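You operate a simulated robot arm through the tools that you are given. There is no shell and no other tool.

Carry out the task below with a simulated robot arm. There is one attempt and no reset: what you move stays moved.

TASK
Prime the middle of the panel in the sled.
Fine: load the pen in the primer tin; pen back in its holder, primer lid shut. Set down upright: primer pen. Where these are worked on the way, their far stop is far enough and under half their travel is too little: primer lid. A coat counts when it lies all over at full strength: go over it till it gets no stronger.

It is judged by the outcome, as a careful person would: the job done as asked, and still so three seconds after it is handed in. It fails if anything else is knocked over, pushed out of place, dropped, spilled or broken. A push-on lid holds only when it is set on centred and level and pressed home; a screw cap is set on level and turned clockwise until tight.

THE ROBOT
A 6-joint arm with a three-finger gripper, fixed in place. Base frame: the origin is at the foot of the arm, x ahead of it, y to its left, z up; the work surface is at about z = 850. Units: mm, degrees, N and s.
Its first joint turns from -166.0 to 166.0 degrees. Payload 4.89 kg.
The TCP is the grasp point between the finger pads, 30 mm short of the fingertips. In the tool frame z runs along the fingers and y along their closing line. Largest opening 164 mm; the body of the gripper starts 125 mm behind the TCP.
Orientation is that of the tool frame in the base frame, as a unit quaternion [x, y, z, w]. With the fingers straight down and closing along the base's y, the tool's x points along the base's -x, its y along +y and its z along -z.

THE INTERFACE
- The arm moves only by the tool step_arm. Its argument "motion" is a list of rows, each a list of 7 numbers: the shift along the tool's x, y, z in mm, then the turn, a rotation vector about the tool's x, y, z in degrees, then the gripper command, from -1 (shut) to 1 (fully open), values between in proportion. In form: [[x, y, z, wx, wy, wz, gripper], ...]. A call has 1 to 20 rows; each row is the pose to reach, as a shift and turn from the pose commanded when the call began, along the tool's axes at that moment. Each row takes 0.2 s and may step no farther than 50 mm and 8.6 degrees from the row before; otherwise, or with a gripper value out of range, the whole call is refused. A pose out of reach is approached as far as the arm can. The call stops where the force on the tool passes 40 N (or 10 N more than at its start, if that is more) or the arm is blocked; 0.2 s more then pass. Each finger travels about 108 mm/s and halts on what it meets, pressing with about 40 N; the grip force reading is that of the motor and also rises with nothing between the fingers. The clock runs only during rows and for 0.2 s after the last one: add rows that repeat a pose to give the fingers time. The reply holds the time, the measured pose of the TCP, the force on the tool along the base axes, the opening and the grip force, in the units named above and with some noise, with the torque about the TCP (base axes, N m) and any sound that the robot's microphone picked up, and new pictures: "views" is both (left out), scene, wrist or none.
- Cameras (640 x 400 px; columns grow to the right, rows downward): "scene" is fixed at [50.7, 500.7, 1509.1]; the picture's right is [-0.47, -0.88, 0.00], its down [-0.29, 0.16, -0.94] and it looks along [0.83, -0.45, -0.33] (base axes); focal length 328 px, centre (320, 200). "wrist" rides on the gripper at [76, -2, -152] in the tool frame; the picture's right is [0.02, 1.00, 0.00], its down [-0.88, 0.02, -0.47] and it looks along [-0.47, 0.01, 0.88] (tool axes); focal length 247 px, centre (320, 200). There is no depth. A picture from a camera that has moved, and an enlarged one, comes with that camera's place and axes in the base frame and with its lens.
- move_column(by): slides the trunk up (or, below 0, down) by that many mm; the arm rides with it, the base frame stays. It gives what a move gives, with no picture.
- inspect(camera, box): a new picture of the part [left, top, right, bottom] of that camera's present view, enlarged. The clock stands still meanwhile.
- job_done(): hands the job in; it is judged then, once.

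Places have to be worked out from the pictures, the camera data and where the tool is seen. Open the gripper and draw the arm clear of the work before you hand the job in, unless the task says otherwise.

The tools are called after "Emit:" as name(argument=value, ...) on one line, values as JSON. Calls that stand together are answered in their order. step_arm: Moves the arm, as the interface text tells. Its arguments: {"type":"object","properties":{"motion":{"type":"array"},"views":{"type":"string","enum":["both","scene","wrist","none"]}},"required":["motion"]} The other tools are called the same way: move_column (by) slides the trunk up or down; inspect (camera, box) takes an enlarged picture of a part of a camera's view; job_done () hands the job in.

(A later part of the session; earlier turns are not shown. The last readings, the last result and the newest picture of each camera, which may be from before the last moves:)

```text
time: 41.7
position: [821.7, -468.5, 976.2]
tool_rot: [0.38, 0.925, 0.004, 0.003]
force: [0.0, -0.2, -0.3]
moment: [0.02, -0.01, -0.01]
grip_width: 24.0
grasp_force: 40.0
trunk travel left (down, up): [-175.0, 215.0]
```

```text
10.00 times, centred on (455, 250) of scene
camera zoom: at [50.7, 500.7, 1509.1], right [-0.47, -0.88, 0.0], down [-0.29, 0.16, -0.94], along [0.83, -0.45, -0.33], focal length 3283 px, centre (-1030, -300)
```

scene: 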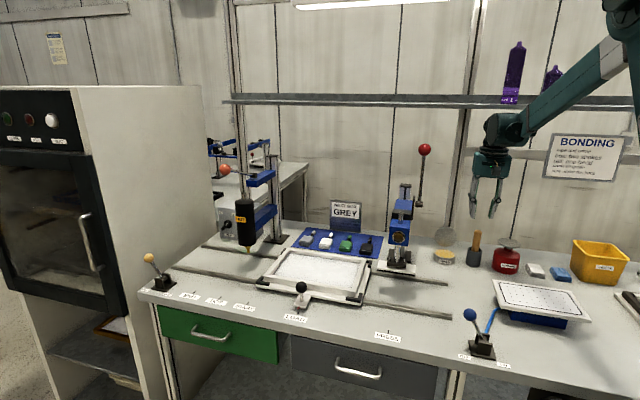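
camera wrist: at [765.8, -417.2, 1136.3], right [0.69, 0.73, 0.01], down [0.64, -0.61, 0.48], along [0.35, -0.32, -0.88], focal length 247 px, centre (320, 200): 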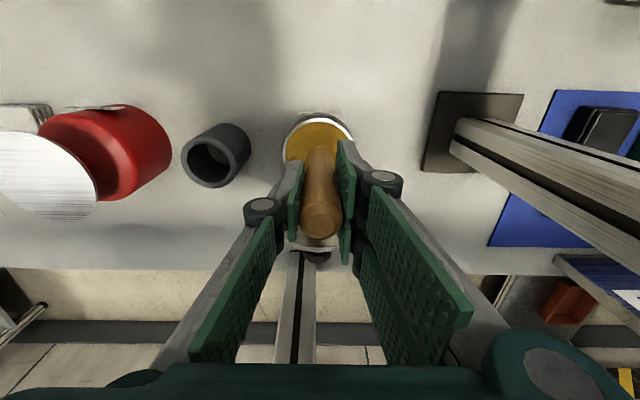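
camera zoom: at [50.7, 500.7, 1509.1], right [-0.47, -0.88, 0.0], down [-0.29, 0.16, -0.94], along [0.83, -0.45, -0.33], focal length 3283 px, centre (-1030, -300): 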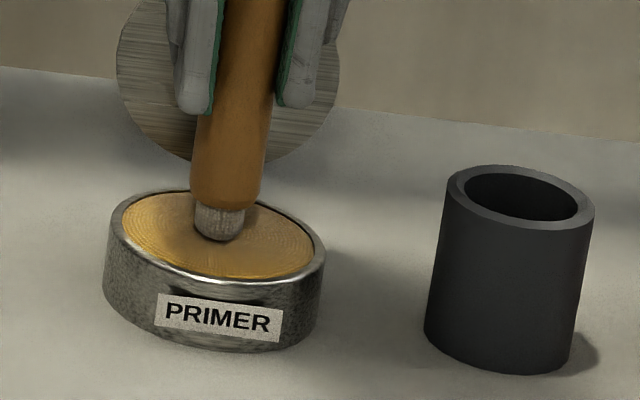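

No contact yet, so I'll keep lowering gently.

Emit:
step_arm(motion=[[0, 0, 2, 0, 0, 0, -0.9], [0, 0, 4, 0, 0, 0, -0.9]], views="none")

Emit:
inspect(camera="scene", box=[435, 230, 475, 270])

```text
time: 42.3
position: [821.5, -468.6, 972.7]
tool_rot: [0.38, 0.925, 0.005, 0.004]
force: [-0.3, 0.4, 11.6]
moment: [0.14, 0.11, -0.01]
grip_width: 24.0
grasp_force: 40.2
trunk travel left (down, up): [-175.0, 215.0]
```

```text
10.00 times, centred on (455, 250) of scene
camera zoom: at [50.7, 500.7, 1509.1], right [-0.47, -0.88, 0.0], down [-0.29, 0.16, -0.94], along [0.83, -0.45, -0.33], focal length 3283 px, centre (-1030, -300)
```

zoom: 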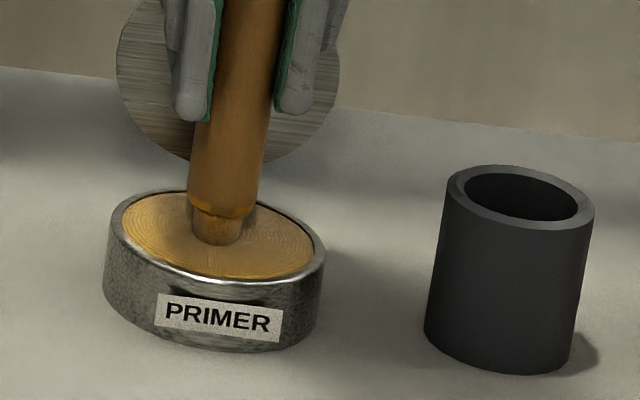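

The pen made contact at 12 N and the felt tip has turned amber. I'll dwell a little for a full load, then lift.

Emit:
step_arm(motion=[[0, 0, 0, 0, 0, 0, -0.9], [0, 0, 0, 0, 0, 0, -0.9], [0, 0, 0, 0, 0, 0, -0.9], [0, 0, -20, 0, 0, 0, -0.9], [0, 0, -55, 0, 0, 0, -0.9], [0, 0, -95, 0, 0, 0, -0.9], [0, 0, -130, 0, 0, 0, -0.9], [0, 0, -130, 0, 0, 0, -0.9]], views="both")

Emit:
inspect(camera="scene", box=[425, 180, 505, 270])

```text
time: 44.1
position: [822.3, -469.3, 1102.9]
tool_rot: [0.38, 0.925, 0.004, 0.002]
force: [-0.6, 1.0, 0.7]
moment: [-0.06, -0.05, 0.02]
grip_width: 23.8
grasp_force: 40.2
trunk travel left (down, up): [-175.0, 215.0]
camera wrist: at [765.5, -417.8, 1256.1], right [0.69, 0.73, 0.01], down [0.64, -0.61, 0.48], along [0.35, -0.32, -0.88], focal length 247 px, centre (320, 200)
```

scene: 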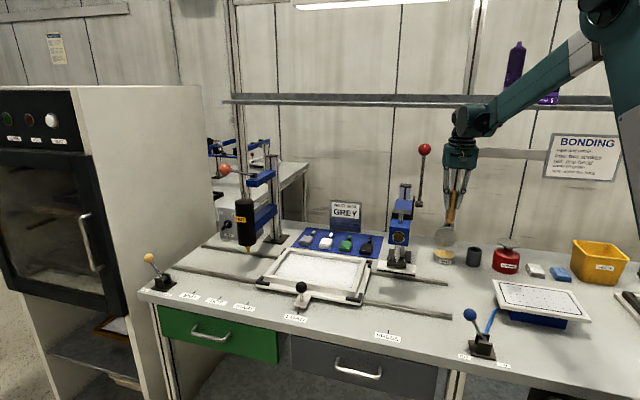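
wrist: 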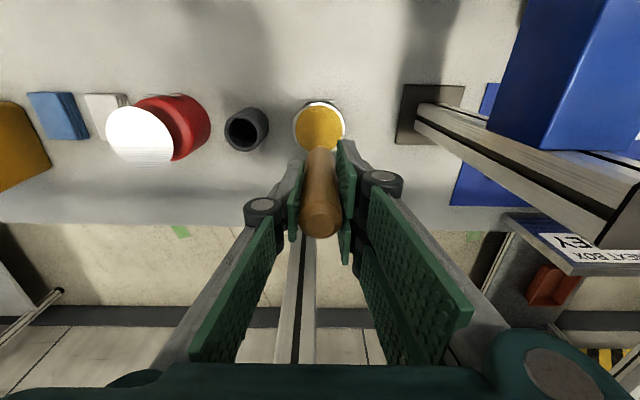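

```text
4.44 times, centred on (465, 225) of scene
camera zoom: at [50.7, 500.7, 1509.1], right [-0.47, -0.88, 0.0], down [-0.29, 0.16, -0.94], along [0.83, -0.45, -0.33], focal length 1459 px, centre (-324, 89)
```

zoom: 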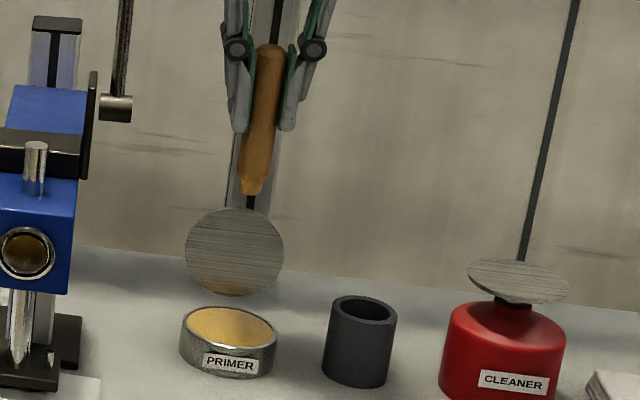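

The tip is loaded and the lid holds. I'll carry the pen forward and around the press and its lever on the way to the sled.

Emit:
step_arm(motion=[[25, -33, -10, 0, 0, 0, -0.9], [50, -65, -20, 0, 0, 0, -0.9], [97, -75, -20, 0, 0, 0, -0.9], [144, -84, -20, 0, 0, 0, -0.9], [192, -92, -20, 0, 0, 0, -0.9], [231, -75, -20, 0, 0, 0, -0.9], [270, -57, -20, 0, 0, 0, -0.9], [309, -39, -20, 0, 0, 0, -0.9], [347, -21, -20, 0, 0, 0, -0.9], [372, 17, -20, 0, 0, 0, -0.9], [396, 56, -20, 0, 0, 0, -0.9], [420, 95, -20, 0, 0, 0, -0.9], [445, 135, -20, 0, 0, 0, -0.9]], views="both")

```text
time: 46.9
position: [600.7, -61.2, 1123.2]
tool_rot: [0.381, 0.925, 0.004, 0.003]
force: [0.2, -0.2, -0.8]
moment: [0.18, -0.04, 0.0]
grip_width: 24.0
grasp_force: 39.9
trunk travel left (down, up): [-175.0, 215.0]
camera wrist: at [543.9, -10.3, 1276.7], right [0.69, 0.73, 0.01], down [0.64, -0.61, 0.48], along [0.35, -0.32, -0.88], focal length 247 px, centre (320, 200)
```

scene: 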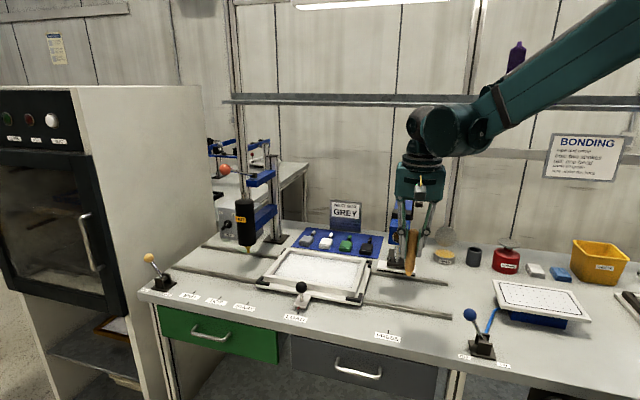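
wrist: 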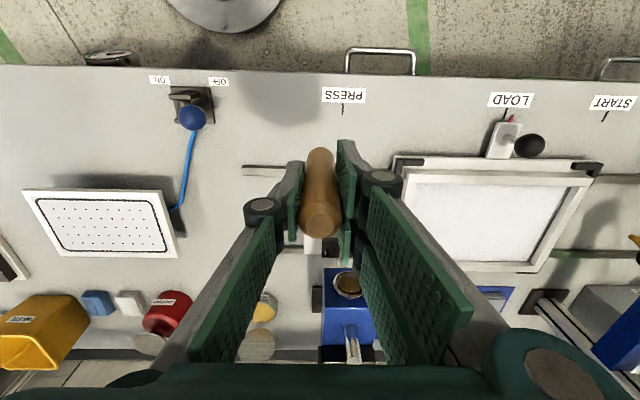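

Clear of the press, I'll go on to above the panel and look straight down at it.

Emit:
step_arm(motion=[[-11, 39, 0, 0, 0, 0, -0.9], [-21, 78, 0, 0, 0, 0, -0.9], [-32, 117, 0, 0, 0, 0, -0.9], [-42, 155, 0, 0, 0, 0, -0.9], [-71, 184, 0, 0, 0, 0, -0.9], [-100, 212, 0, 0, 0, 0, -0.9], [-128, 240, 0, 0, 0, 0, -0.9], [-156, 268, 0, 0, 0, 0, -0.9], [-156, 268, 0, 0, 0, 0, -0.9]], views="both")

Emit:
inspect(camera="wrist", box=[160, 20, 480, 220])

```text
time: 48.9
position: [899.9, 21.8, 1125.3]
tool_rot: [0.379, 0.925, 0.004, 0.003]
force: [1.8, -0.4, -1.1]
moment: [-0.03, 0.12, 0.02]
grip_width: 23.9
grasp_force: 40.0
trunk travel left (down, up): [-175.0, 215.0]
camera wrist: at [843.9, 73.3, 1278.5], right [0.69, 0.73, 0.01], down [0.64, -0.61, 0.47], along [0.35, -0.32, -0.88], focal length 247 px, centre (320, 200)
```

scene: 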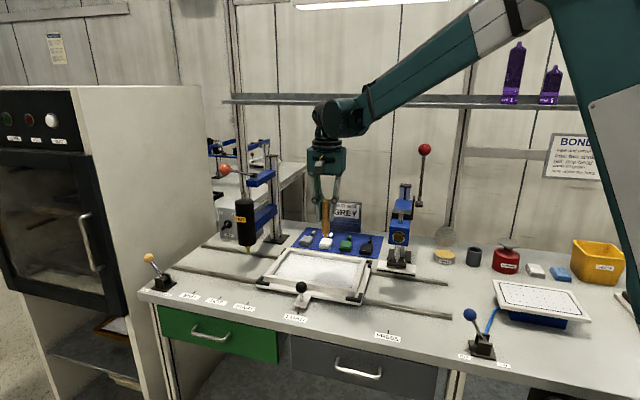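
wrist: 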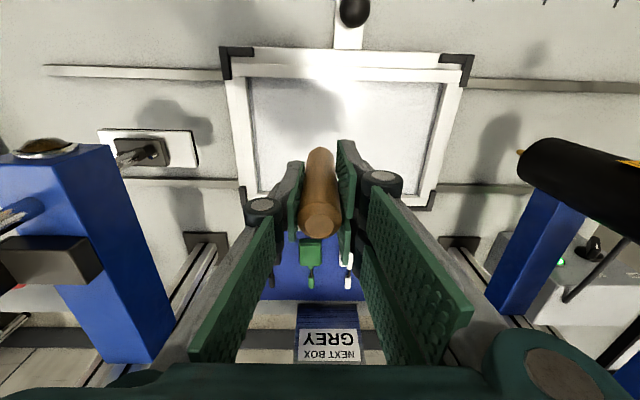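

```text
2.00 times, centred on (320, 120) of wrist
camera zoom: at [843.9, 73.3, 1278.5], right [0.69, 0.73, 0.01], down [0.64, -0.61, 0.47], along [0.35, -0.32, -0.88], focal length 494 px, centre (320, 360)
```

zoom: 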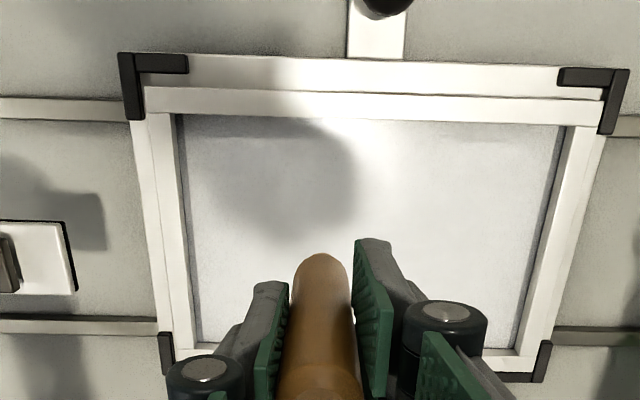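

The panel is plain white inside its frame, roughly 290 by 187 mm, with its centre near (948,25). I'll check it in the scene view to fix its position and height.

Emit:
inspect(camera="scene", box=[250, 235, 380, 315])

```text
4.92 times, centred on (315, 275) of scene
camera zoom: at [50.7, 500.7, 1509.1], right [-0.47, -0.88, 0.0], down [-0.29, 0.16, -0.94], along [0.83, -0.45, -0.33], focal length 1616 px, centre (345, -169)
```

zoom: 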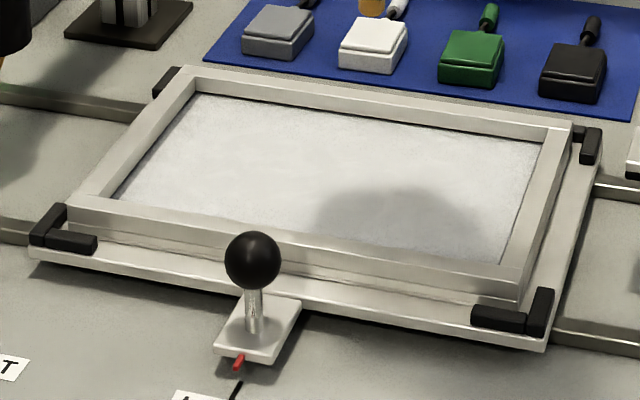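

Cross-checking both views puts the panel surface at about z 895 and its centre at (942,28). I'll go over the centre and down to just above the surface.

Emit:
step_arm(motion=[[-12, 17, 20, 0, 0, 0, -0.9], [-25.4, 33.6, 50, 0, 0, 0, -0.9], [-25.4, 33.6, 90, 0, 0, 0, -0.9], [-25.4, 33.6, 128, 0, 0, 0, -0.9], [-25.4, 33.6, 128, 0, 0, 0, -0.9]], views="both")

Emit:
inspect(camera="scene", box=[250, 225, 380, 315])

```text
time: 50.1
position: [942.3, 28.4, 996.1]
tool_rot: [0.379, 0.925, 0.004, 0.002]
force: [0.8, -0.1, -1.1]
moment: [0.02, 0.05, 0.0]
grip_width: 23.9
grasp_force: 40.4
trunk travel left (down, up): [-175.0, 215.0]
camera wrist: at [886.8, 79.6, 1150.9], right [0.69, 0.73, 0.01], down [0.64, -0.61, 0.48], along [0.35, -0.32, -0.88], focal length 247 px, centre (320, 200)
```

scene: 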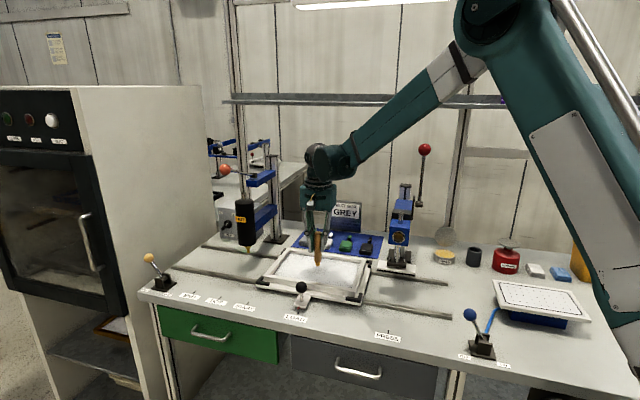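
wrist: 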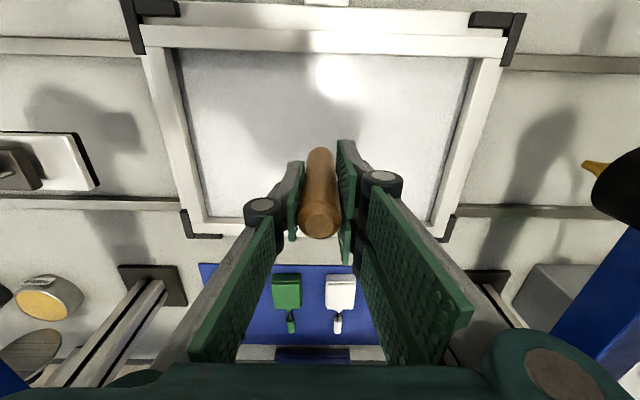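

```text
4.44 times, centred on (315, 270) of scene
camera zoom: at [50.7, 500.7, 1509.1], right [-0.47, -0.88, 0.0], down [-0.29, 0.16, -0.94], along [0.83, -0.45, -0.33], focal length 1459 px, centre (342, -111)
```

zoom: 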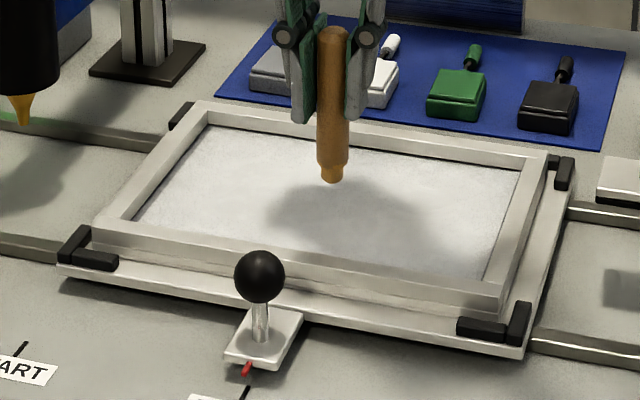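

The tip is over the panel centre, so I'll come down gently to contact.

Emit:
step_arm(motion=[[0, 0, 4, 0, 0, 0, -0.9], [0, 0, 8, 0, 0, 0, -0.9]], views="none")

Emit:
inspect(camera="scene", box=[280, 235, 360, 295])

```text
time: 50.7
position: [941.1, 28.4, 990.4]
tool_rot: [0.38, 0.925, 0.003, 0.002]
force: [0.1, 0.0, -0.3]
moment: [-0.01, -0.04, 0.05]
grip_width: 24.1
grasp_force: 39.4
trunk travel left (down, up): [-175.0, 215.0]
```

```text
6.67 times, centred on (320, 265) of scene
camera zoom: at [50.7, 500.7, 1509.1], right [-0.47, -0.88, 0.0], down [-0.29, 0.16, -0.94], along [0.83, -0.45, -0.33], focal length 2188 px, centre (320, -233)
```

zoom: 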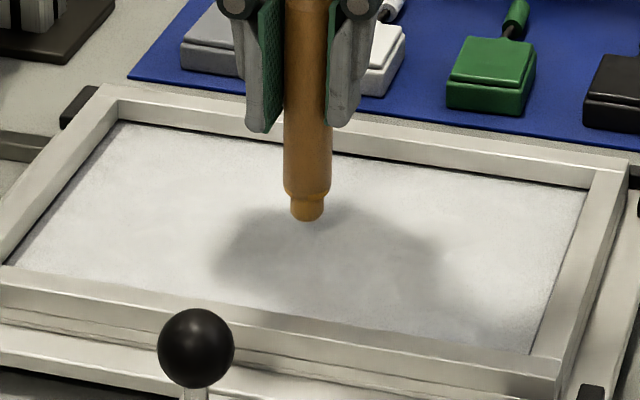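

Emit:
step_arm(motion=[[0, 0, 2, 0, 0, 0, -0.9], [0, 0, 4, 0, 0, 0, -0.9], [0, 0, 4, 0, 0, 0, -0.9]], views="none")

Emit:
inspect(camera="scene", box=[280, 235, 360, 295])

```text
time: 51.5
position: [940.1, 27.7, 985.2]
tool_rot: [0.379, 0.925, 0.004, 0.002]
force: [0.3, -0.2, -0.4]
moment: [-0.01, -0.01, -0.02]
grip_width: 24.0
grasp_force: 39.9
trunk travel left (down, up): [-175.0, 215.0]
```

```text
6.67 times, centred on (320, 265) of scene
camera zoom: at [50.7, 500.7, 1509.1], right [-0.47, -0.88, 0.0], down [-0.29, 0.16, -0.94], along [0.83, -0.45, -0.33], focal length 2188 px, centre (320, -233)
```

zoom: 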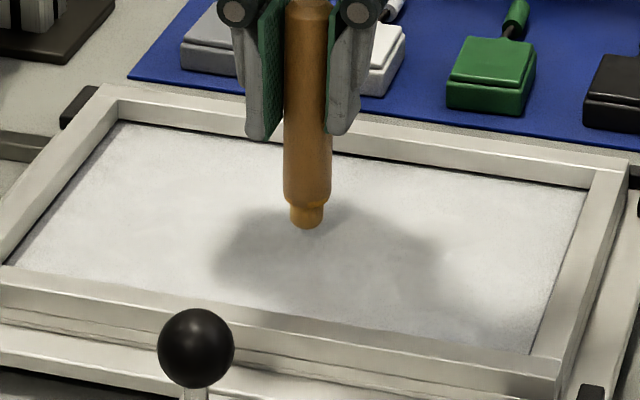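

No contact at TCP 985. I'll continue in 2 mm steps.

Emit:
step_arm(motion=[[0, 0, 1.5, 0, 0, 0, -0.9], [0, 0, 3, 0, 0, 0, -0.9], [0, 0, 3, 0, 0, 0, -0.9]], views="none")

Emit:
inspect(camera="scene", box=[280, 235, 360, 295])

```text
time: 52.3
position: [940.6, 27.6, 982.7]
tool_rot: [0.379, 0.925, 0.004, 0.003]
force: [-0.6, 0.6, -0.4]
moment: [0.04, -0.01, 0.03]
grip_width: 24.1
grasp_force: 39.9
trunk travel left (down, up): [-175.0, 215.0]
```

```text
6.67 times, centred on (320, 265) of scene
camera zoom: at [50.7, 500.7, 1509.1], right [-0.47, -0.88, 0.0], down [-0.29, 0.16, -0.94], along [0.83, -0.45, -0.33], focal length 2188 px, centre (320, -233)
```

zoom: 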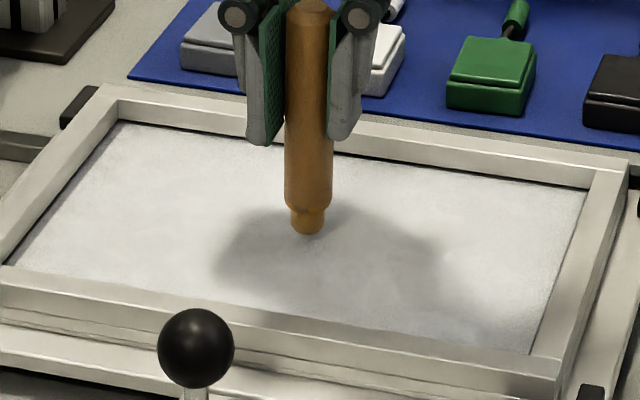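

Emit:
step_arm(motion=[[0, 0, 1.5, 0, 0, 0, -0.9], [0, 0, 3, 0, 0, 0, -0.9], [0, 0, 3, 0, 0, 0, -0.9]], views="none")

Emit:
inspect(camera="scene", box=[280, 235, 360, 295])

```text
time: 53.1
position: [941.6, 27.5, 978.2]
tool_rot: [0.379, 0.925, 0.004, 0.003]
force: [0.3, 0.2, -0.8]
moment: [0.01, 0.01, 0.0]
grip_width: 23.9
grasp_force: 39.7
trunk travel left (down, up): [-175.0, 215.0]
```

```text
6.67 times, centred on (320, 265) of scene
camera zoom: at [50.7, 500.7, 1509.1], right [-0.47, -0.88, 0.0], down [-0.29, 0.16, -0.94], along [0.83, -0.45, -0.33], focal length 2188 px, centre (320, -233)
```

zoom: 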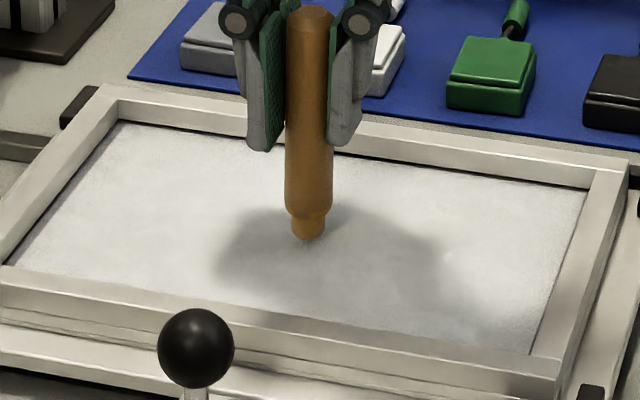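

Emit:
step_arm(motion=[[0, 0, 1, 0, 0, 0, -0.9], [0, 0, 2.5, 0, 0, 0, -0.9], [0, 0, 2.5, 0, 0, 0, -0.9]], views="none")

Emit:
inspect(camera="scene", box=[295, 245, 335, 285])

```text
time: 53.9
position: [941.1, 26.9, 977.0]
tool_rot: [0.38, 0.925, 0.004, 0.002]
force: [0.3, -0.1, -0.6]
moment: [0.02, 0.02, -0.02]
grip_width: 24.0
grasp_force: 39.7
trunk travel left (down, up): [-175.0, 215.0]
```

```text
10.00 times, centred on (315, 265) of scene
camera zoom: at [50.7, 500.7, 1509.1], right [-0.47, -0.88, 0.0], down [-0.29, 0.16, -0.94], along [0.83, -0.45, -0.33], focal length 3283 px, centre (370, -450)
```

zoom: 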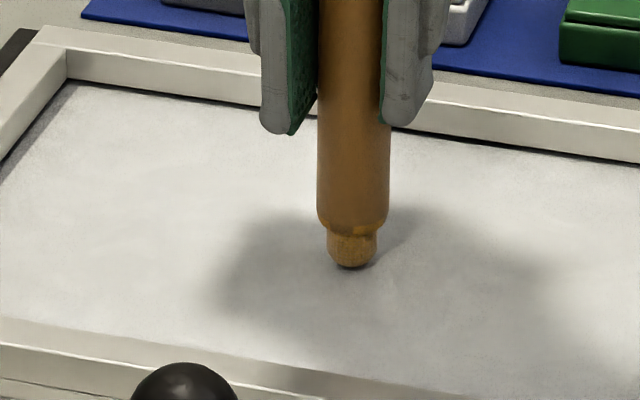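

A contact shadow is showing, so it's very close now.

Emit:
step_arm(motion=[[0, 0, 1, 0, 0, 0, -0.9], [0, 0, 2, 0, 0, 0, -0.9], [0, 0, 2, 0, 0, 0, -0.9]], views="none")

Emit:
inspect(camera="scene", box=[295, 245, 335, 285])

```text
time: 54.7
position: [941.8, 27.2, 975.5]
tool_rot: [0.379, 0.925, 0.004, 0.002]
force: [0.2, 0.4, -0.8]
moment: [0.03, -0.05, 0.01]
grip_width: 23.7
grasp_force: 39.3
trunk travel left (down, up): [-175.0, 215.0]
```

```text
10.00 times, centred on (315, 265) of scene
camera zoom: at [50.7, 500.7, 1509.1], right [-0.47, -0.88, 0.0], down [-0.29, 0.16, -0.94], along [0.83, -0.45, -0.33], focal length 3283 px, centre (370, -450)
```

zoom: 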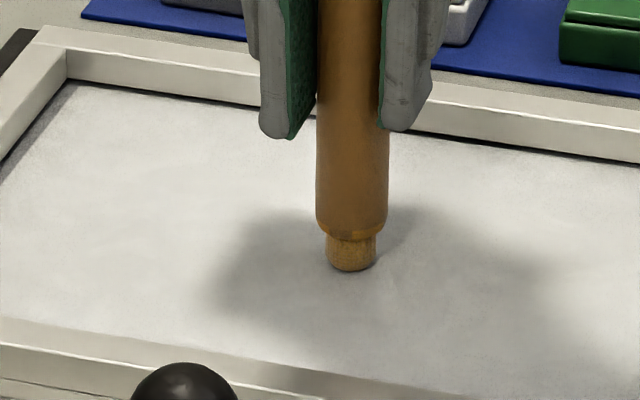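

Emit:
step_arm(motion=[[0, 0, 1, 0, 0, 0, -0.9], [0, 0, 2, 0, 0, 0, -0.9], [0, 0, 2, 0, 0, 0, -0.9]], views="none")

Emit:
inspect(camera="scene", box=[295, 245, 335, 285])

```text
time: 55.5
position: [940.3, 28.2, 974.4]
tool_rot: [0.38, 0.925, 0.005, 0.004]
force: [1.7, -3.0, 9.4]
moment: [-0.3, -0.09, 0.0]
grip_width: 24.0
grasp_force: 40.1
trunk travel left (down, up): [-175.0, 215.0]
```

```text
10.00 times, centred on (315, 265) of scene
camera zoom: at [50.7, 500.7, 1509.1], right [-0.47, -0.88, 0.0], down [-0.29, 0.16, -0.94], along [0.83, -0.45, -0.33], focal length 3283 px, centre (370, -450)
```

zoom: 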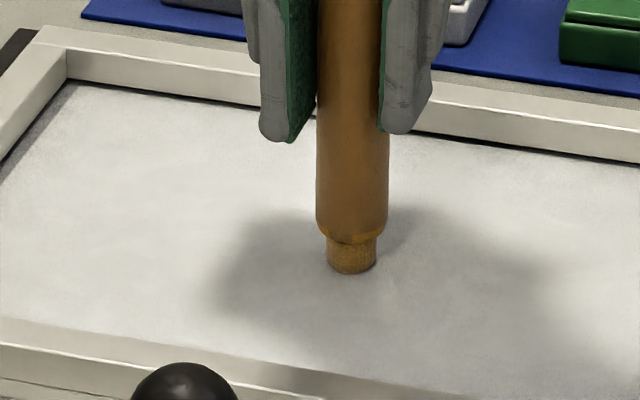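

Contact at 9 N, with the surface at TCP about 974.5. I'll make a short first stroke along the panel to see how the primer shows.

Emit:
step_arm(motion=[[0, 8, 0, 0, 0, 0, -0.9], [0, 16, 0, 0, 0, 0, -0.9], [0, 24, 0, 0, 0, 0, -0.9], [0, 24, 0, 0, 0, 0, -0.9]], views="wrist")

Emit:
inspect(camera="scene", box=[280, 235, 360, 295])

```text
time: 56.5
position: [957.3, 43.9, 974.0]
tool_rot: [0.38, 0.925, 0.004, 0.003]
force: [-0.5, -1.1, 8.3]
moment: [-0.12, 0.09, 0.0]
grip_width: 23.8
grasp_force: 39.5
trunk travel left (down, up): [-175.0, 215.0]
camera wrist: at [902.3, 96.3, 1127.2], right [0.69, 0.73, 0.01], down [0.64, -0.61, 0.48], along [0.35, -0.32, -0.88], focal length 247 px, centre (320, 200)
```

wrist: 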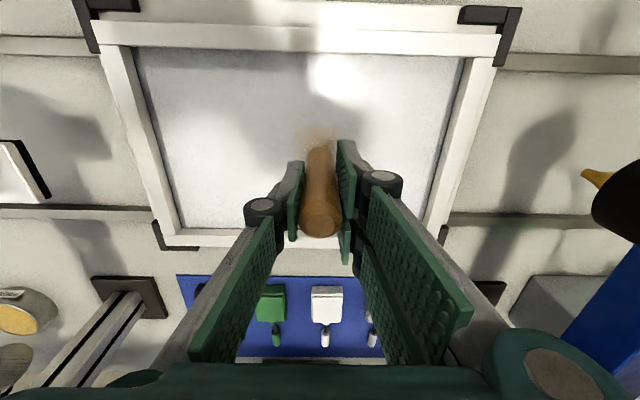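

```text
6.67 times, centred on (320, 265) of scene
camera zoom: at [50.7, 500.7, 1509.1], right [-0.47, -0.88, 0.0], down [-0.29, 0.16, -0.94], along [0.83, -0.45, -0.33], focal length 2188 px, centre (320, -233)
```

zoom: 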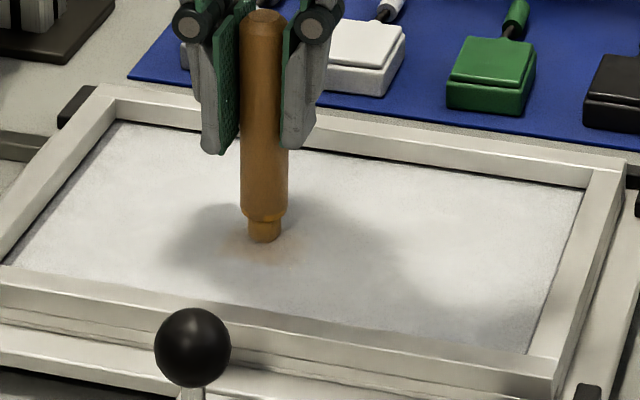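

Emit:
inspect(camera="wrist", box=[230, 60, 400, 180])

Emit:
inspect(camera="scene", box=[295, 250, 335, 280])

```text
3.33 times, centred on (315, 120) of wrist
camera zoom: at [902.3, 96.3, 1127.2], right [0.69, 0.73, 0.01], down [0.64, -0.61, 0.48], along [0.35, -0.32, -0.88], focal length 823 px, centre (337, 467)
```

zoom: 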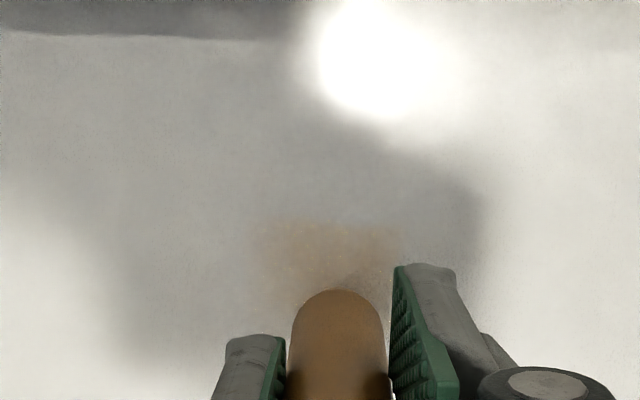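

```text
13.33 times, centred on (315, 265) of scene
camera zoom: at [50.7, 500.7, 1509.1], right [-0.47, -0.88, 0.0], down [-0.29, 0.16, -0.94], along [0.83, -0.45, -0.33], focal length 4377 px, centre (387, -667)
```

zoom: 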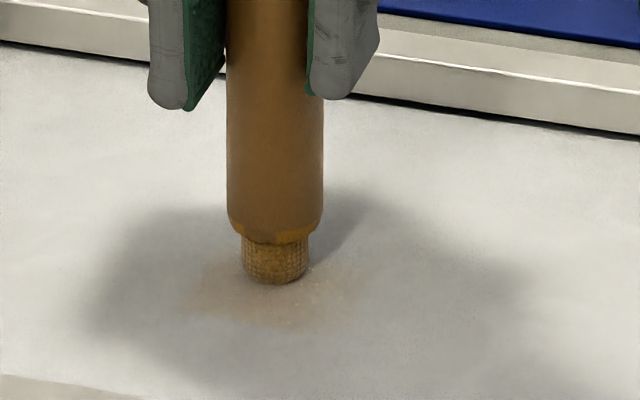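

A faint orange tint has appeared, wider than the tip itself. I'll make a longer pass back across the centre and see which area takes colour.

Emit:
step_arm(motion=[[0, -10, 0, 0, 0, 0, -0.9], [0, -20, 0, 0, 0, 0, -0.9], [0, -30, 0, 0, 0, 0, -0.9], [0, -40, 0, 0, 0, 0, -0.9], [0, -50, 0, 0, 0, 0, -0.9], [0, -60, 0, 0, 0, 0, -0.9], [0, -60, 0, 0, 0, 0, -0.9]], views="wrist")

Emit:
inspect(camera="scene", box=[280, 235, 360, 295])

Emit:
inspect(camera="wrist", box=[150, 20, 490, 240])

```text
time: 58.1
position: [915.7, 2.7, 974.0]
tool_rot: [0.379, 0.926, 0.004, 0.003]
force: [4.4, 1.8, 20.2]
moment: [0.14, -0.35, 0.0]
grip_width: 23.7
grasp_force: 40.5
trunk travel left (down, up): [-175.0, 215.0]
camera wrist: at [859.3, 53.1, 1126.4], right [0.69, 0.73, 0.01], down [0.64, -0.61, 0.48], along [0.35, -0.32, -0.88], focal length 247 px, centre (320, 200)
```

wrist: 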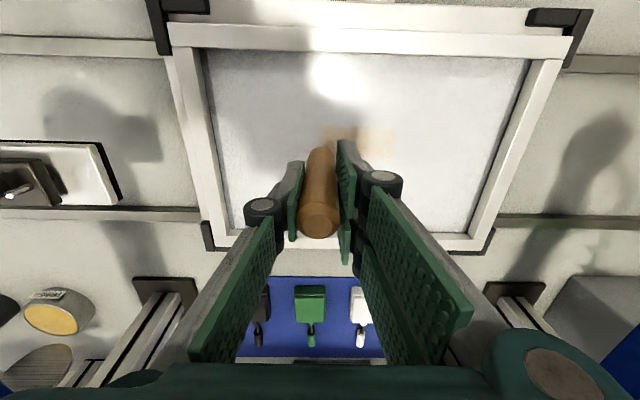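

```text
6.67 times, centred on (320, 265) of scene
camera zoom: at [50.7, 500.7, 1509.1], right [-0.47, -0.88, 0.0], down [-0.29, 0.16, -0.94], along [0.83, -0.45, -0.33], focal length 2188 px, centre (320, -233)
```

zoom: 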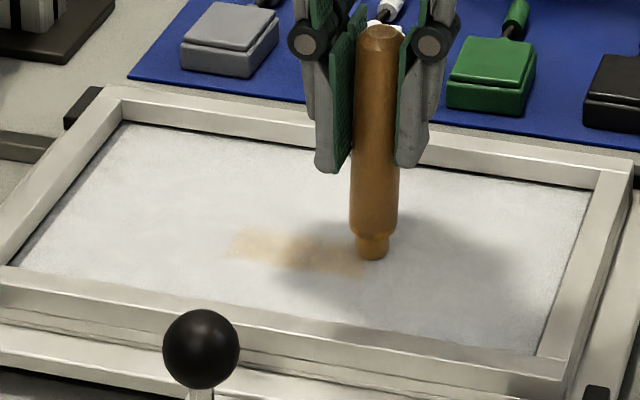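

```text
1.82 times, centred on (320, 130) of wrist
camera zoom: at [859.3, 53.1, 1126.4], right [0.69, 0.73, 0.01], down [0.64, -0.61, 0.48], along [0.35, -0.32, -0.88], focal length 449 px, centre (320, 327)
```

zoom: 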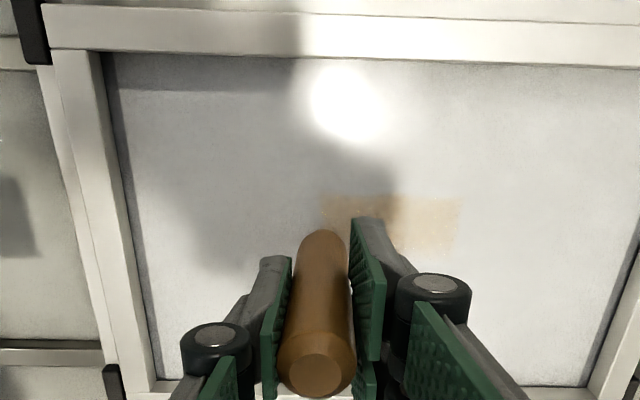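

A rectangular strip is tinted along the stroke. I'll lift off and look at it unobstructed.

Emit:
step_arm(motion=[[0, 0, -10, 0, 0, 0, -0.9], [0, 0, -40, 0, 0, 0, -0.9], [-30, -20, -70, 0, 0, 0, -0.9], [-60, -40, -100, 0, 0, 0, -0.9], [-60, -40, -100, 0, 0, 0, -0.9]], views="wrist")

Emit:
inspect(camera="wrist", box=[200, 10, 520, 210])

Emit:
inspect(camera="scene", box=[270, 235, 360, 295])

```text
time: 59.3
position: [927.6, -68.0, 1071.5]
tool_rot: [0.38, 0.925, 0.004, 0.002]
force: [0.0, -0.2, -0.8]
moment: [0.04, -0.01, 0.01]
grip_width: 23.7
grasp_force: 40.1
trunk travel left (down, up): [-175.0, 215.0]
camera wrist: at [871.6, -16.8, 1224.7], right [0.69, 0.73, 0.01], down [0.64, -0.61, 0.48], along [0.35, -0.32, -0.88], focal length 247 px, centre (320, 200)
```

wrist: 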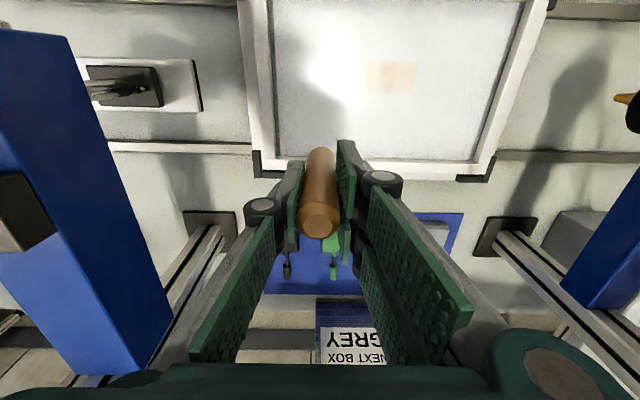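

```text
2.00 times, centred on (360, 110) of wrist
camera zoom: at [871.6, -16.8, 1224.7], right [0.69, 0.73, 0.01], down [0.64, -0.61, 0.48], along [0.35, -0.32, -0.88], focal length 494 px, centre (240, 380)
```

zoom: 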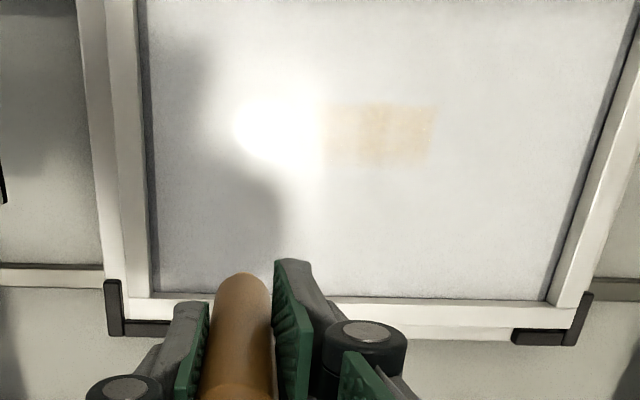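

```text
6.67 times, centred on (315, 265) of scene
camera zoom: at [50.7, 500.7, 1509.1], right [-0.47, -0.88, 0.0], down [-0.29, 0.16, -0.94], along [0.83, -0.45, -0.33], focal length 2188 px, centre (353, -233)
```

zoom: 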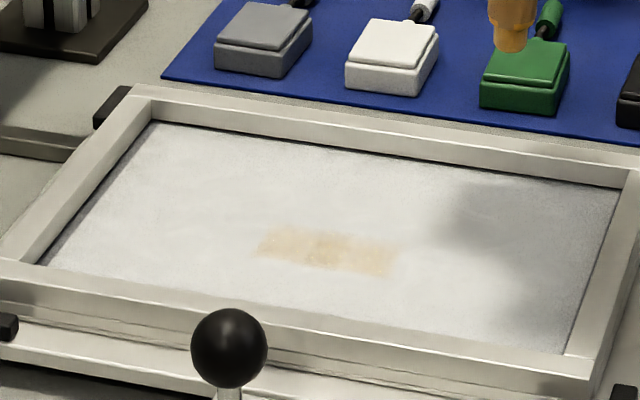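

The strip is about 32 mm wide and roughly 70 mm long, and the part passed over twice looks stronger. I'll add a stroke 20 mm further back along the bench to see how the area grows.

Emit:
step_arm(motion=[[20, 18, 30, 0, 0, 0, -0.9], [40, 36, 65, 0, 0, 0, -0.9], [40, 36, 92, 0, 0, 0, -0.9], [40, 36, 99.5, 0, 0, 0, -0.9], [40, 46, 99.5, 0, 0, 0, -0.9], [40, 56, 99.5, 0, 0, 0, -0.9], [40, 66, 99.5, 0, 0, 0, -0.9], [40, 76, 99.5, 0, 0, 0, -0.9], [40, 86, 99.5, 0, 0, 0, -0.9], [40, 96, 99.5, 0, 0, 0, -0.9], [40, 106, 99.5, 0, 0, 0, -0.9], [40, 116, 99.5, 0, 0, 0, -0.9], [40, 116, 99.5, 0, 0, 0, -0.9]], views="none")

Emit:
inspect(camera="scene", box=[270, 235, 360, 295])

```text
time: 62.1
position: [984.0, 41.5, 974.1]
tool_rot: [0.379, 0.925, 0.005, 0.003]
force: [0.6, 0.7, 2.4]
moment: [0.06, -0.03, 0.02]
grip_width: 24.0
grasp_force: 40.1
trunk travel left (down, up): [-175.0, 215.0]
```

```text
6.67 times, centred on (315, 265) of scene
camera zoom: at [50.7, 500.7, 1509.1], right [-0.47, -0.88, 0.0], down [-0.29, 0.16, -0.94], along [0.83, -0.45, -0.33], focal length 2188 px, centre (353, -233)
```

zoom: 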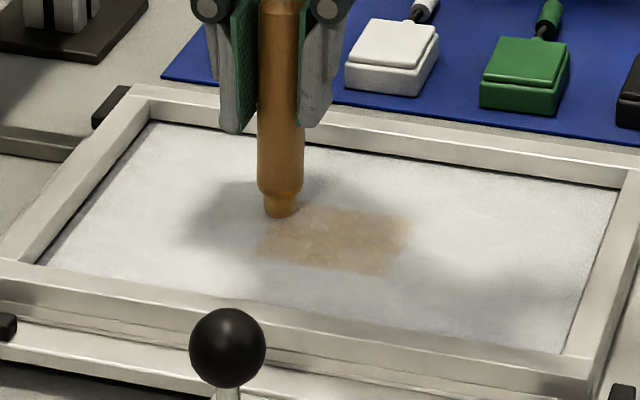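

The tint ends in sharp straight edges even where the tip went past them, so there is a fixed middle zone about 73 by 60 mm around the panel centre. I'll raster back and forth over all of it.

Emit:
step_arm(motion=[[-12, 0, 0.8, 0, 0, 0, -0.9], [-12, -15, 0.6, 0, 0, 0, -0.9], [-12, -30, 0.4, 0, 0, 0, -0.9], [-12, -46, 0.2, 0, 0, 0, -0.9], [-12, -61, 0, 0, 0, 0, -0.9], [-12, -76, -0.2, 0, 0, 0, -0.9], [12, -76, -0.2, 0, 0, 0, -0.9], [12, -61, 0, 0, 0, 0, -0.9], [12, -46, 0.2, 0, 0, 0, -0.9], [12, -30, 0.4, 0, 0, 0, -0.9], [12, -15, 0.6, 0, 0, 0, -0.9], [12, 0, 0.8, 0, 0, 0, -0.9], [24, 0, 0.8, 0, 0, 0, -0.9], [24, -15, 0.6, 0, 0, 0, -0.9], [24, -30, 0.4, 0, 0, 0, -0.9], [24, -46, 0.2, 0, 0, 0, -0.9], [24, -61, 0, 0, 0, 0, -0.9], [24, -76, -0.2, 0, 0, 0, -0.9], [36, -76, -0.2, 0, 0, 0, -0.9]], views="none")

Emit:
inspect(camera="scene", box=[270, 235, 360, 295])

```text
time: 66.1
position: [906.1, 12.4, 976.6]
tool_rot: [0.38, 0.925, 0.005, 0.002]
force: [0.2, 0.5, -0.5]
moment: [0.04, 0.06, 0.02]
grip_width: 23.9
grasp_force: 39.9
trunk travel left (down, up): [-175.0, 215.0]
```

```text
6.67 times, centred on (315, 265) of scene
camera zoom: at [50.7, 500.7, 1509.1], right [-0.47, -0.88, 0.0], down [-0.29, 0.16, -0.94], along [0.83, -0.45, -0.33], focal length 2188 px, centre (353, -233)
```

zoom: 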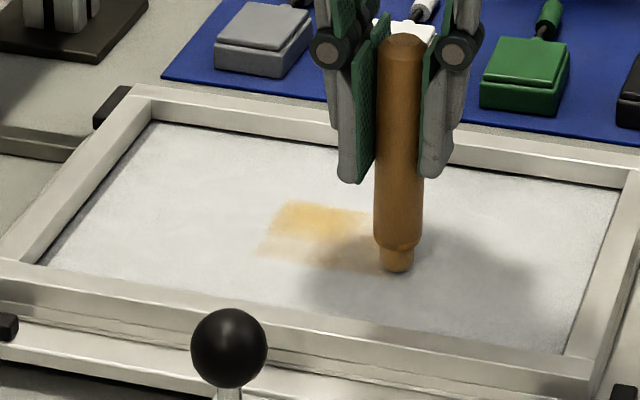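

The colour is stronger at the back left, but there's no contact force at this end; the pen may have slid up slightly in the grip. I'll press down a little to find contact again.

Emit:
step_arm(motion=[[0, 0, 1, 0, 0, 0, -0.9], [0, 0, 1.5, 0, 0, 0, -0.9], [0, 0, 1.5, 0, 0, 0, -0.9]], views="none")

```text
time: 66.9
position: [905.8, 13.6, 973.4]
tool_rot: [0.381, 0.925, 0.004, 0.003]
force: [-0.3, 0.7, 2.3]
moment: [-0.01, 0.0, -0.01]
grip_width: 23.8
grasp_force: 39.8
trunk travel left (down, up): [-175.0, 215.0]
```

Contact found at 2 N. I'll continue with slightly more pressure: two passes along the front of the zone, then check the force.

Emit:
step_arm(motion=[[0, 0, 0.9, 0, 0, 0, -0.9], [0, 12, 0.9, 0, 0, 0, -0.9], [0, 24, 0.9, 0, 0, 0, -0.9], [0, 36, 0.9, 0, 0, 0, -0.9], [0, 48, 0.9, 0, 0, 0, -0.9], [0, 60, 0.9, 0, 0, 0, -0.9], [0, 72, 0.9, 0, 0, 0, -0.9], [0, 76, 0.9, 0, 0, 0, -0.9]], views="none")

Emit:
inspect(camera="scene", box=[270, 235, 360, 295])

```text
time: 68.7
position: [957.6, 66.8, 974.0]
tool_rot: [0.38, 0.925, 0.004, 0.003]
force: [-3.1, -2.2, 15.9]
moment: [-0.23, 0.24, 0.01]
grip_width: 23.9
grasp_force: 40.1
trunk travel left (down, up): [-175.0, 215.0]
```

```text
6.67 times, centred on (315, 265) of scene
camera zoom: at [50.7, 500.7, 1509.1], right [-0.47, -0.88, 0.0], down [-0.29, 0.16, -0.94], along [0.83, -0.45, -0.33], focal length 2188 px, centre (353, -233)
```

zoom: 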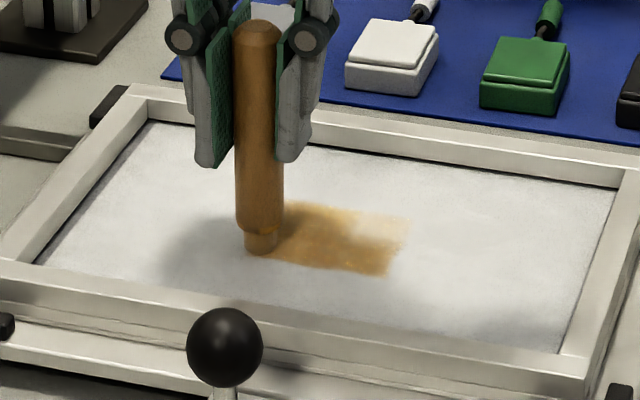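

The front half is now strongly coloured. I'll carry on rastering toward the back with the pressure evened out along the slope.

Emit:
step_arm(motion=[[-12, 0, -1, 0, 0, 0, -0.9], [-12, -13, -0.83, 0, 0, 0, -0.9], [-12, -25, -0.67, 0, 0, 0, -0.9], [-12, -38, -0.5, 0, 0, 0, -0.9], [-12, -51, -0.33, 0, 0, 0, -0.9], [-12, -63, -0.17, 0, 0, 0, -0.9], [-12, -76, 0, 0, 0, 0, -0.9], [-24, -76, 0, 0, 0, 0, -0.9], [-24, -63, -0.17, 0, 0, 0, -0.9], [-24, -51, -0.33, 0, 0, 0, -0.9], [-24, -38, -0.5, 0, 0, 0, -0.9], [-24, -25, -0.67, 0, 0, 0, -0.9], [-24, -13, -0.83, 0, 0, 0, -0.9], [-24, 0, -1, 0, 0, 0, -0.9], [-36, 0, -1, 0, 0, 0, -0.9]], views="none")

Emit:
inspect(camera="scene", box=[270, 235, 360, 295])

```text
time: 71.9
position: [983.8, 42.7, 973.0]
tool_rot: [0.379, 0.925, 0.003, 0.002]
force: [-0.4, -0.4, -1.2]
moment: [-0.02, 0.0, -0.03]
grip_width: 23.6
grasp_force: 39.7
trunk travel left (down, up): [-175.0, 215.0]
```

```text
6.67 times, centred on (315, 265) of scene
camera zoom: at [50.7, 500.7, 1509.1], right [-0.47, -0.88, 0.0], down [-0.29, 0.16, -0.94], along [0.83, -0.45, -0.33], focal length 2188 px, centre (353, -233)
```

zoom: 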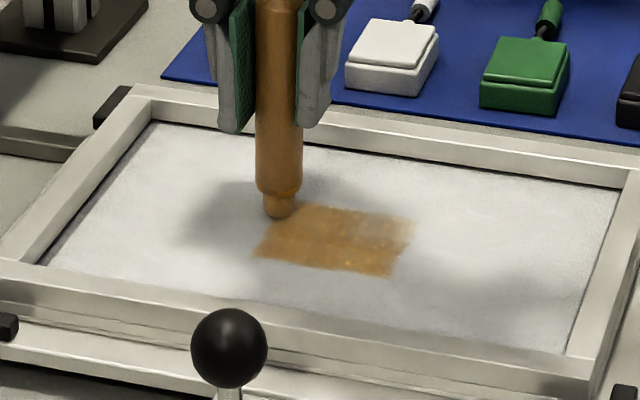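

The zone is mostly orange; the back right is still lighter. Contact is light here, so I'll press in a little and check.

Emit:
step_arm(motion=[[0, 0, 1, 0, 0, 0, -0.9], [0, 0, 1.3, 0, 0, 0, -0.9], [0, 0, 1.3, 0, 0, 0, -0.9]], views="none")

```text
time: 72.7
position: [984.5, 40.9, 972.2]
tool_rot: [0.379, 0.925, 0.004, 0.002]
force: [-0.2, 0.5, -0.1]
moment: [0.01, 0.03, 0.0]
grip_width: 23.7
grasp_force: 39.9
trunk travel left (down, up): [-175.0, 215.0]
```

Emit:
step_arm(motion=[[0, 0, 1, 0, 0, 0, -0.9], [0, 0, 1.5, 0, 0, 0, -0.9], [0, 0, 1.5, 0, 0, 0, -0.9]], views="none")

Emit:
inspect(camera="scene", box=[290, 240, 330, 280])

```text
time: 73.5
position: [984.2, 42.0, 970.9]
tool_rot: [0.38, 0.925, 0.004, 0.004]
force: [4.2, -1.9, 27.4]
moment: [-0.23, -0.43, 0.0]
grip_width: 23.9
grasp_force: 39.8
trunk travel left (down, up): [-175.0, 215.0]
```

```text
10.00 times, centred on (310, 260) of scene
camera zoom: at [50.7, 500.7, 1509.1], right [-0.47, -0.88, 0.0], down [-0.29, 0.16, -0.94], along [0.83, -0.45, -0.33], focal length 3283 px, centre (420, -400)
```

zoom: 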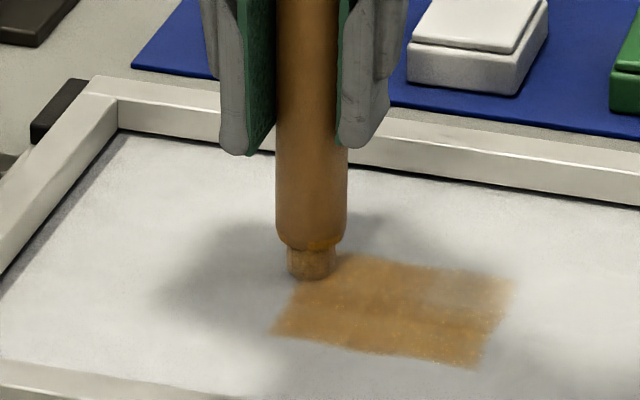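

27 N is more than needed, so I'll back off by 0.8 mm and pass along the back of the zone.

Emit:
step_arm(motion=[[0, 0, -0.8, 0, 0, 0, -0.9], [0, -13, -0.7, 0, 0, 0, -0.9], [0, -25, -0.6, 0, 0, 0, -0.9], [0, -38, -0.5, 0, 0, 0, -0.9], [0, -51, -0.4, 0, 0, 0, -0.9], [0, -63, -0.3, 0, 0, 0, -0.9], [0, -74, -0.2, 0, 0, 0, -0.9]], views="none")

Emit:
inspect(camera="scene", box=[290, 240, 330, 280])

```text
time: 75.1
position: [932.6, -11.9, 970.3]
tool_rot: [0.381, 0.925, 0.003, 0.004]
force: [-6.0, 3.1, 25.8]
moment: [0.23, 0.54, 0.05]
grip_width: 23.8
grasp_force: 40.5
trunk travel left (down, up): [-175.0, 215.0]
```

```text
10.00 times, centred on (310, 260) of scene
camera zoom: at [50.7, 500.7, 1509.1], right [-0.47, -0.88, 0.0], down [-0.29, 0.16, -0.94], along [0.83, -0.45, -0.33], focal length 3283 px, centre (420, -400)
```

zoom: 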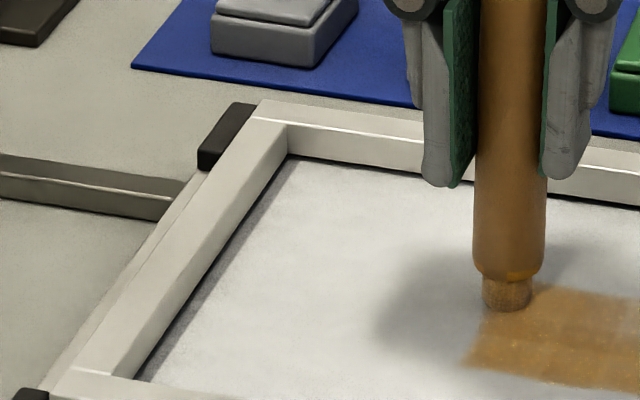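

The sled has slid along its rails, dragged by the pen, and the tip is still at the left end of the zone. I'll look at how far it moved from the LOAD mark.

Emit:
inspect(camera="scene", box=[240, 225, 400, 335])

```text
3.64 times, centred on (320, 280) of scene
camera zoom: at [50.7, 500.7, 1509.1], right [-0.47, -0.88, 0.0], down [-0.29, 0.16, -0.94], along [0.83, -0.45, -0.33], focal length 1194 px, centre (320, -91)
```

zoom: 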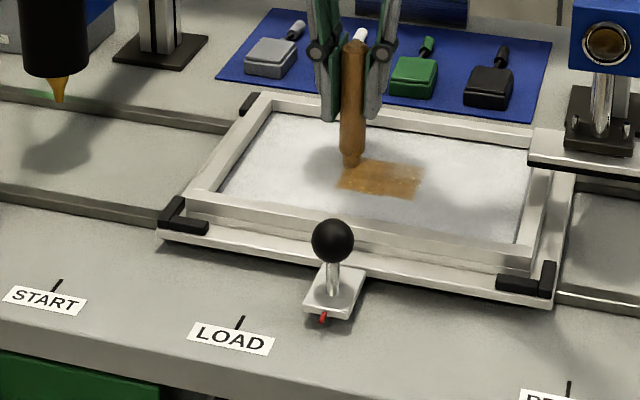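

The pointer is about 74 mm right of LOAD and the tip hasn't slipped on the panel. I'll drag the sled back along the same line with the same pressure.

Emit:
step_arm(motion=[[0, 8, 0, 0, 0, 0, -0.9], [0, 18, 0, 0, 0, 0, -0.9], [0, 28, 0, 0, 0, 0, -0.9], [0, 38, 0, 0, 0, 0, -0.9], [0, 48, 0, 0, 0, 0, -0.9], [0, 58, 0, 0, 0, 0, -0.9], [0, 66, 0, 0, 0, 0, -0.9], [0, 66, 0, 0, 0, 0, -0.9]], views="none")

Emit:
inspect(camera="scene", box=[240, 225, 400, 335])

```text
time: 76.9
position: [979.3, 36.2, 969.5]
tool_rot: [0.38, 0.925, 0.004, 0.003]
force: [0.4, 1.7, 4.9]
moment: [0.11, -0.06, 0.0]
grip_width: 23.9
grasp_force: 40.4
trunk travel left (down, up): [-175.0, 215.0]
```

```text
3.64 times, centred on (320, 280) of scene
camera zoom: at [50.7, 500.7, 1509.1], right [-0.47, -0.88, 0.0], down [-0.29, 0.16, -0.94], along [0.83, -0.45, -0.33], focal length 1194 px, centre (320, -91)
```

zoom: 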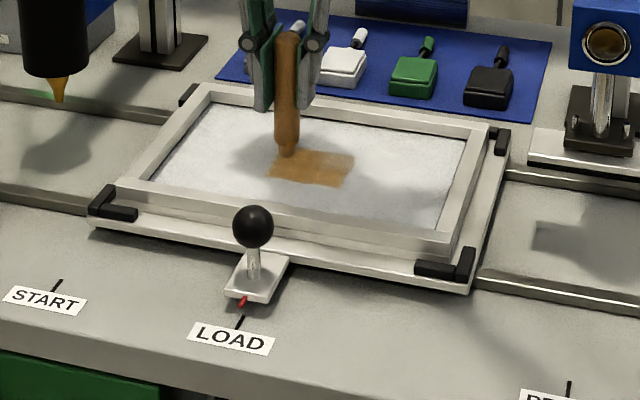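

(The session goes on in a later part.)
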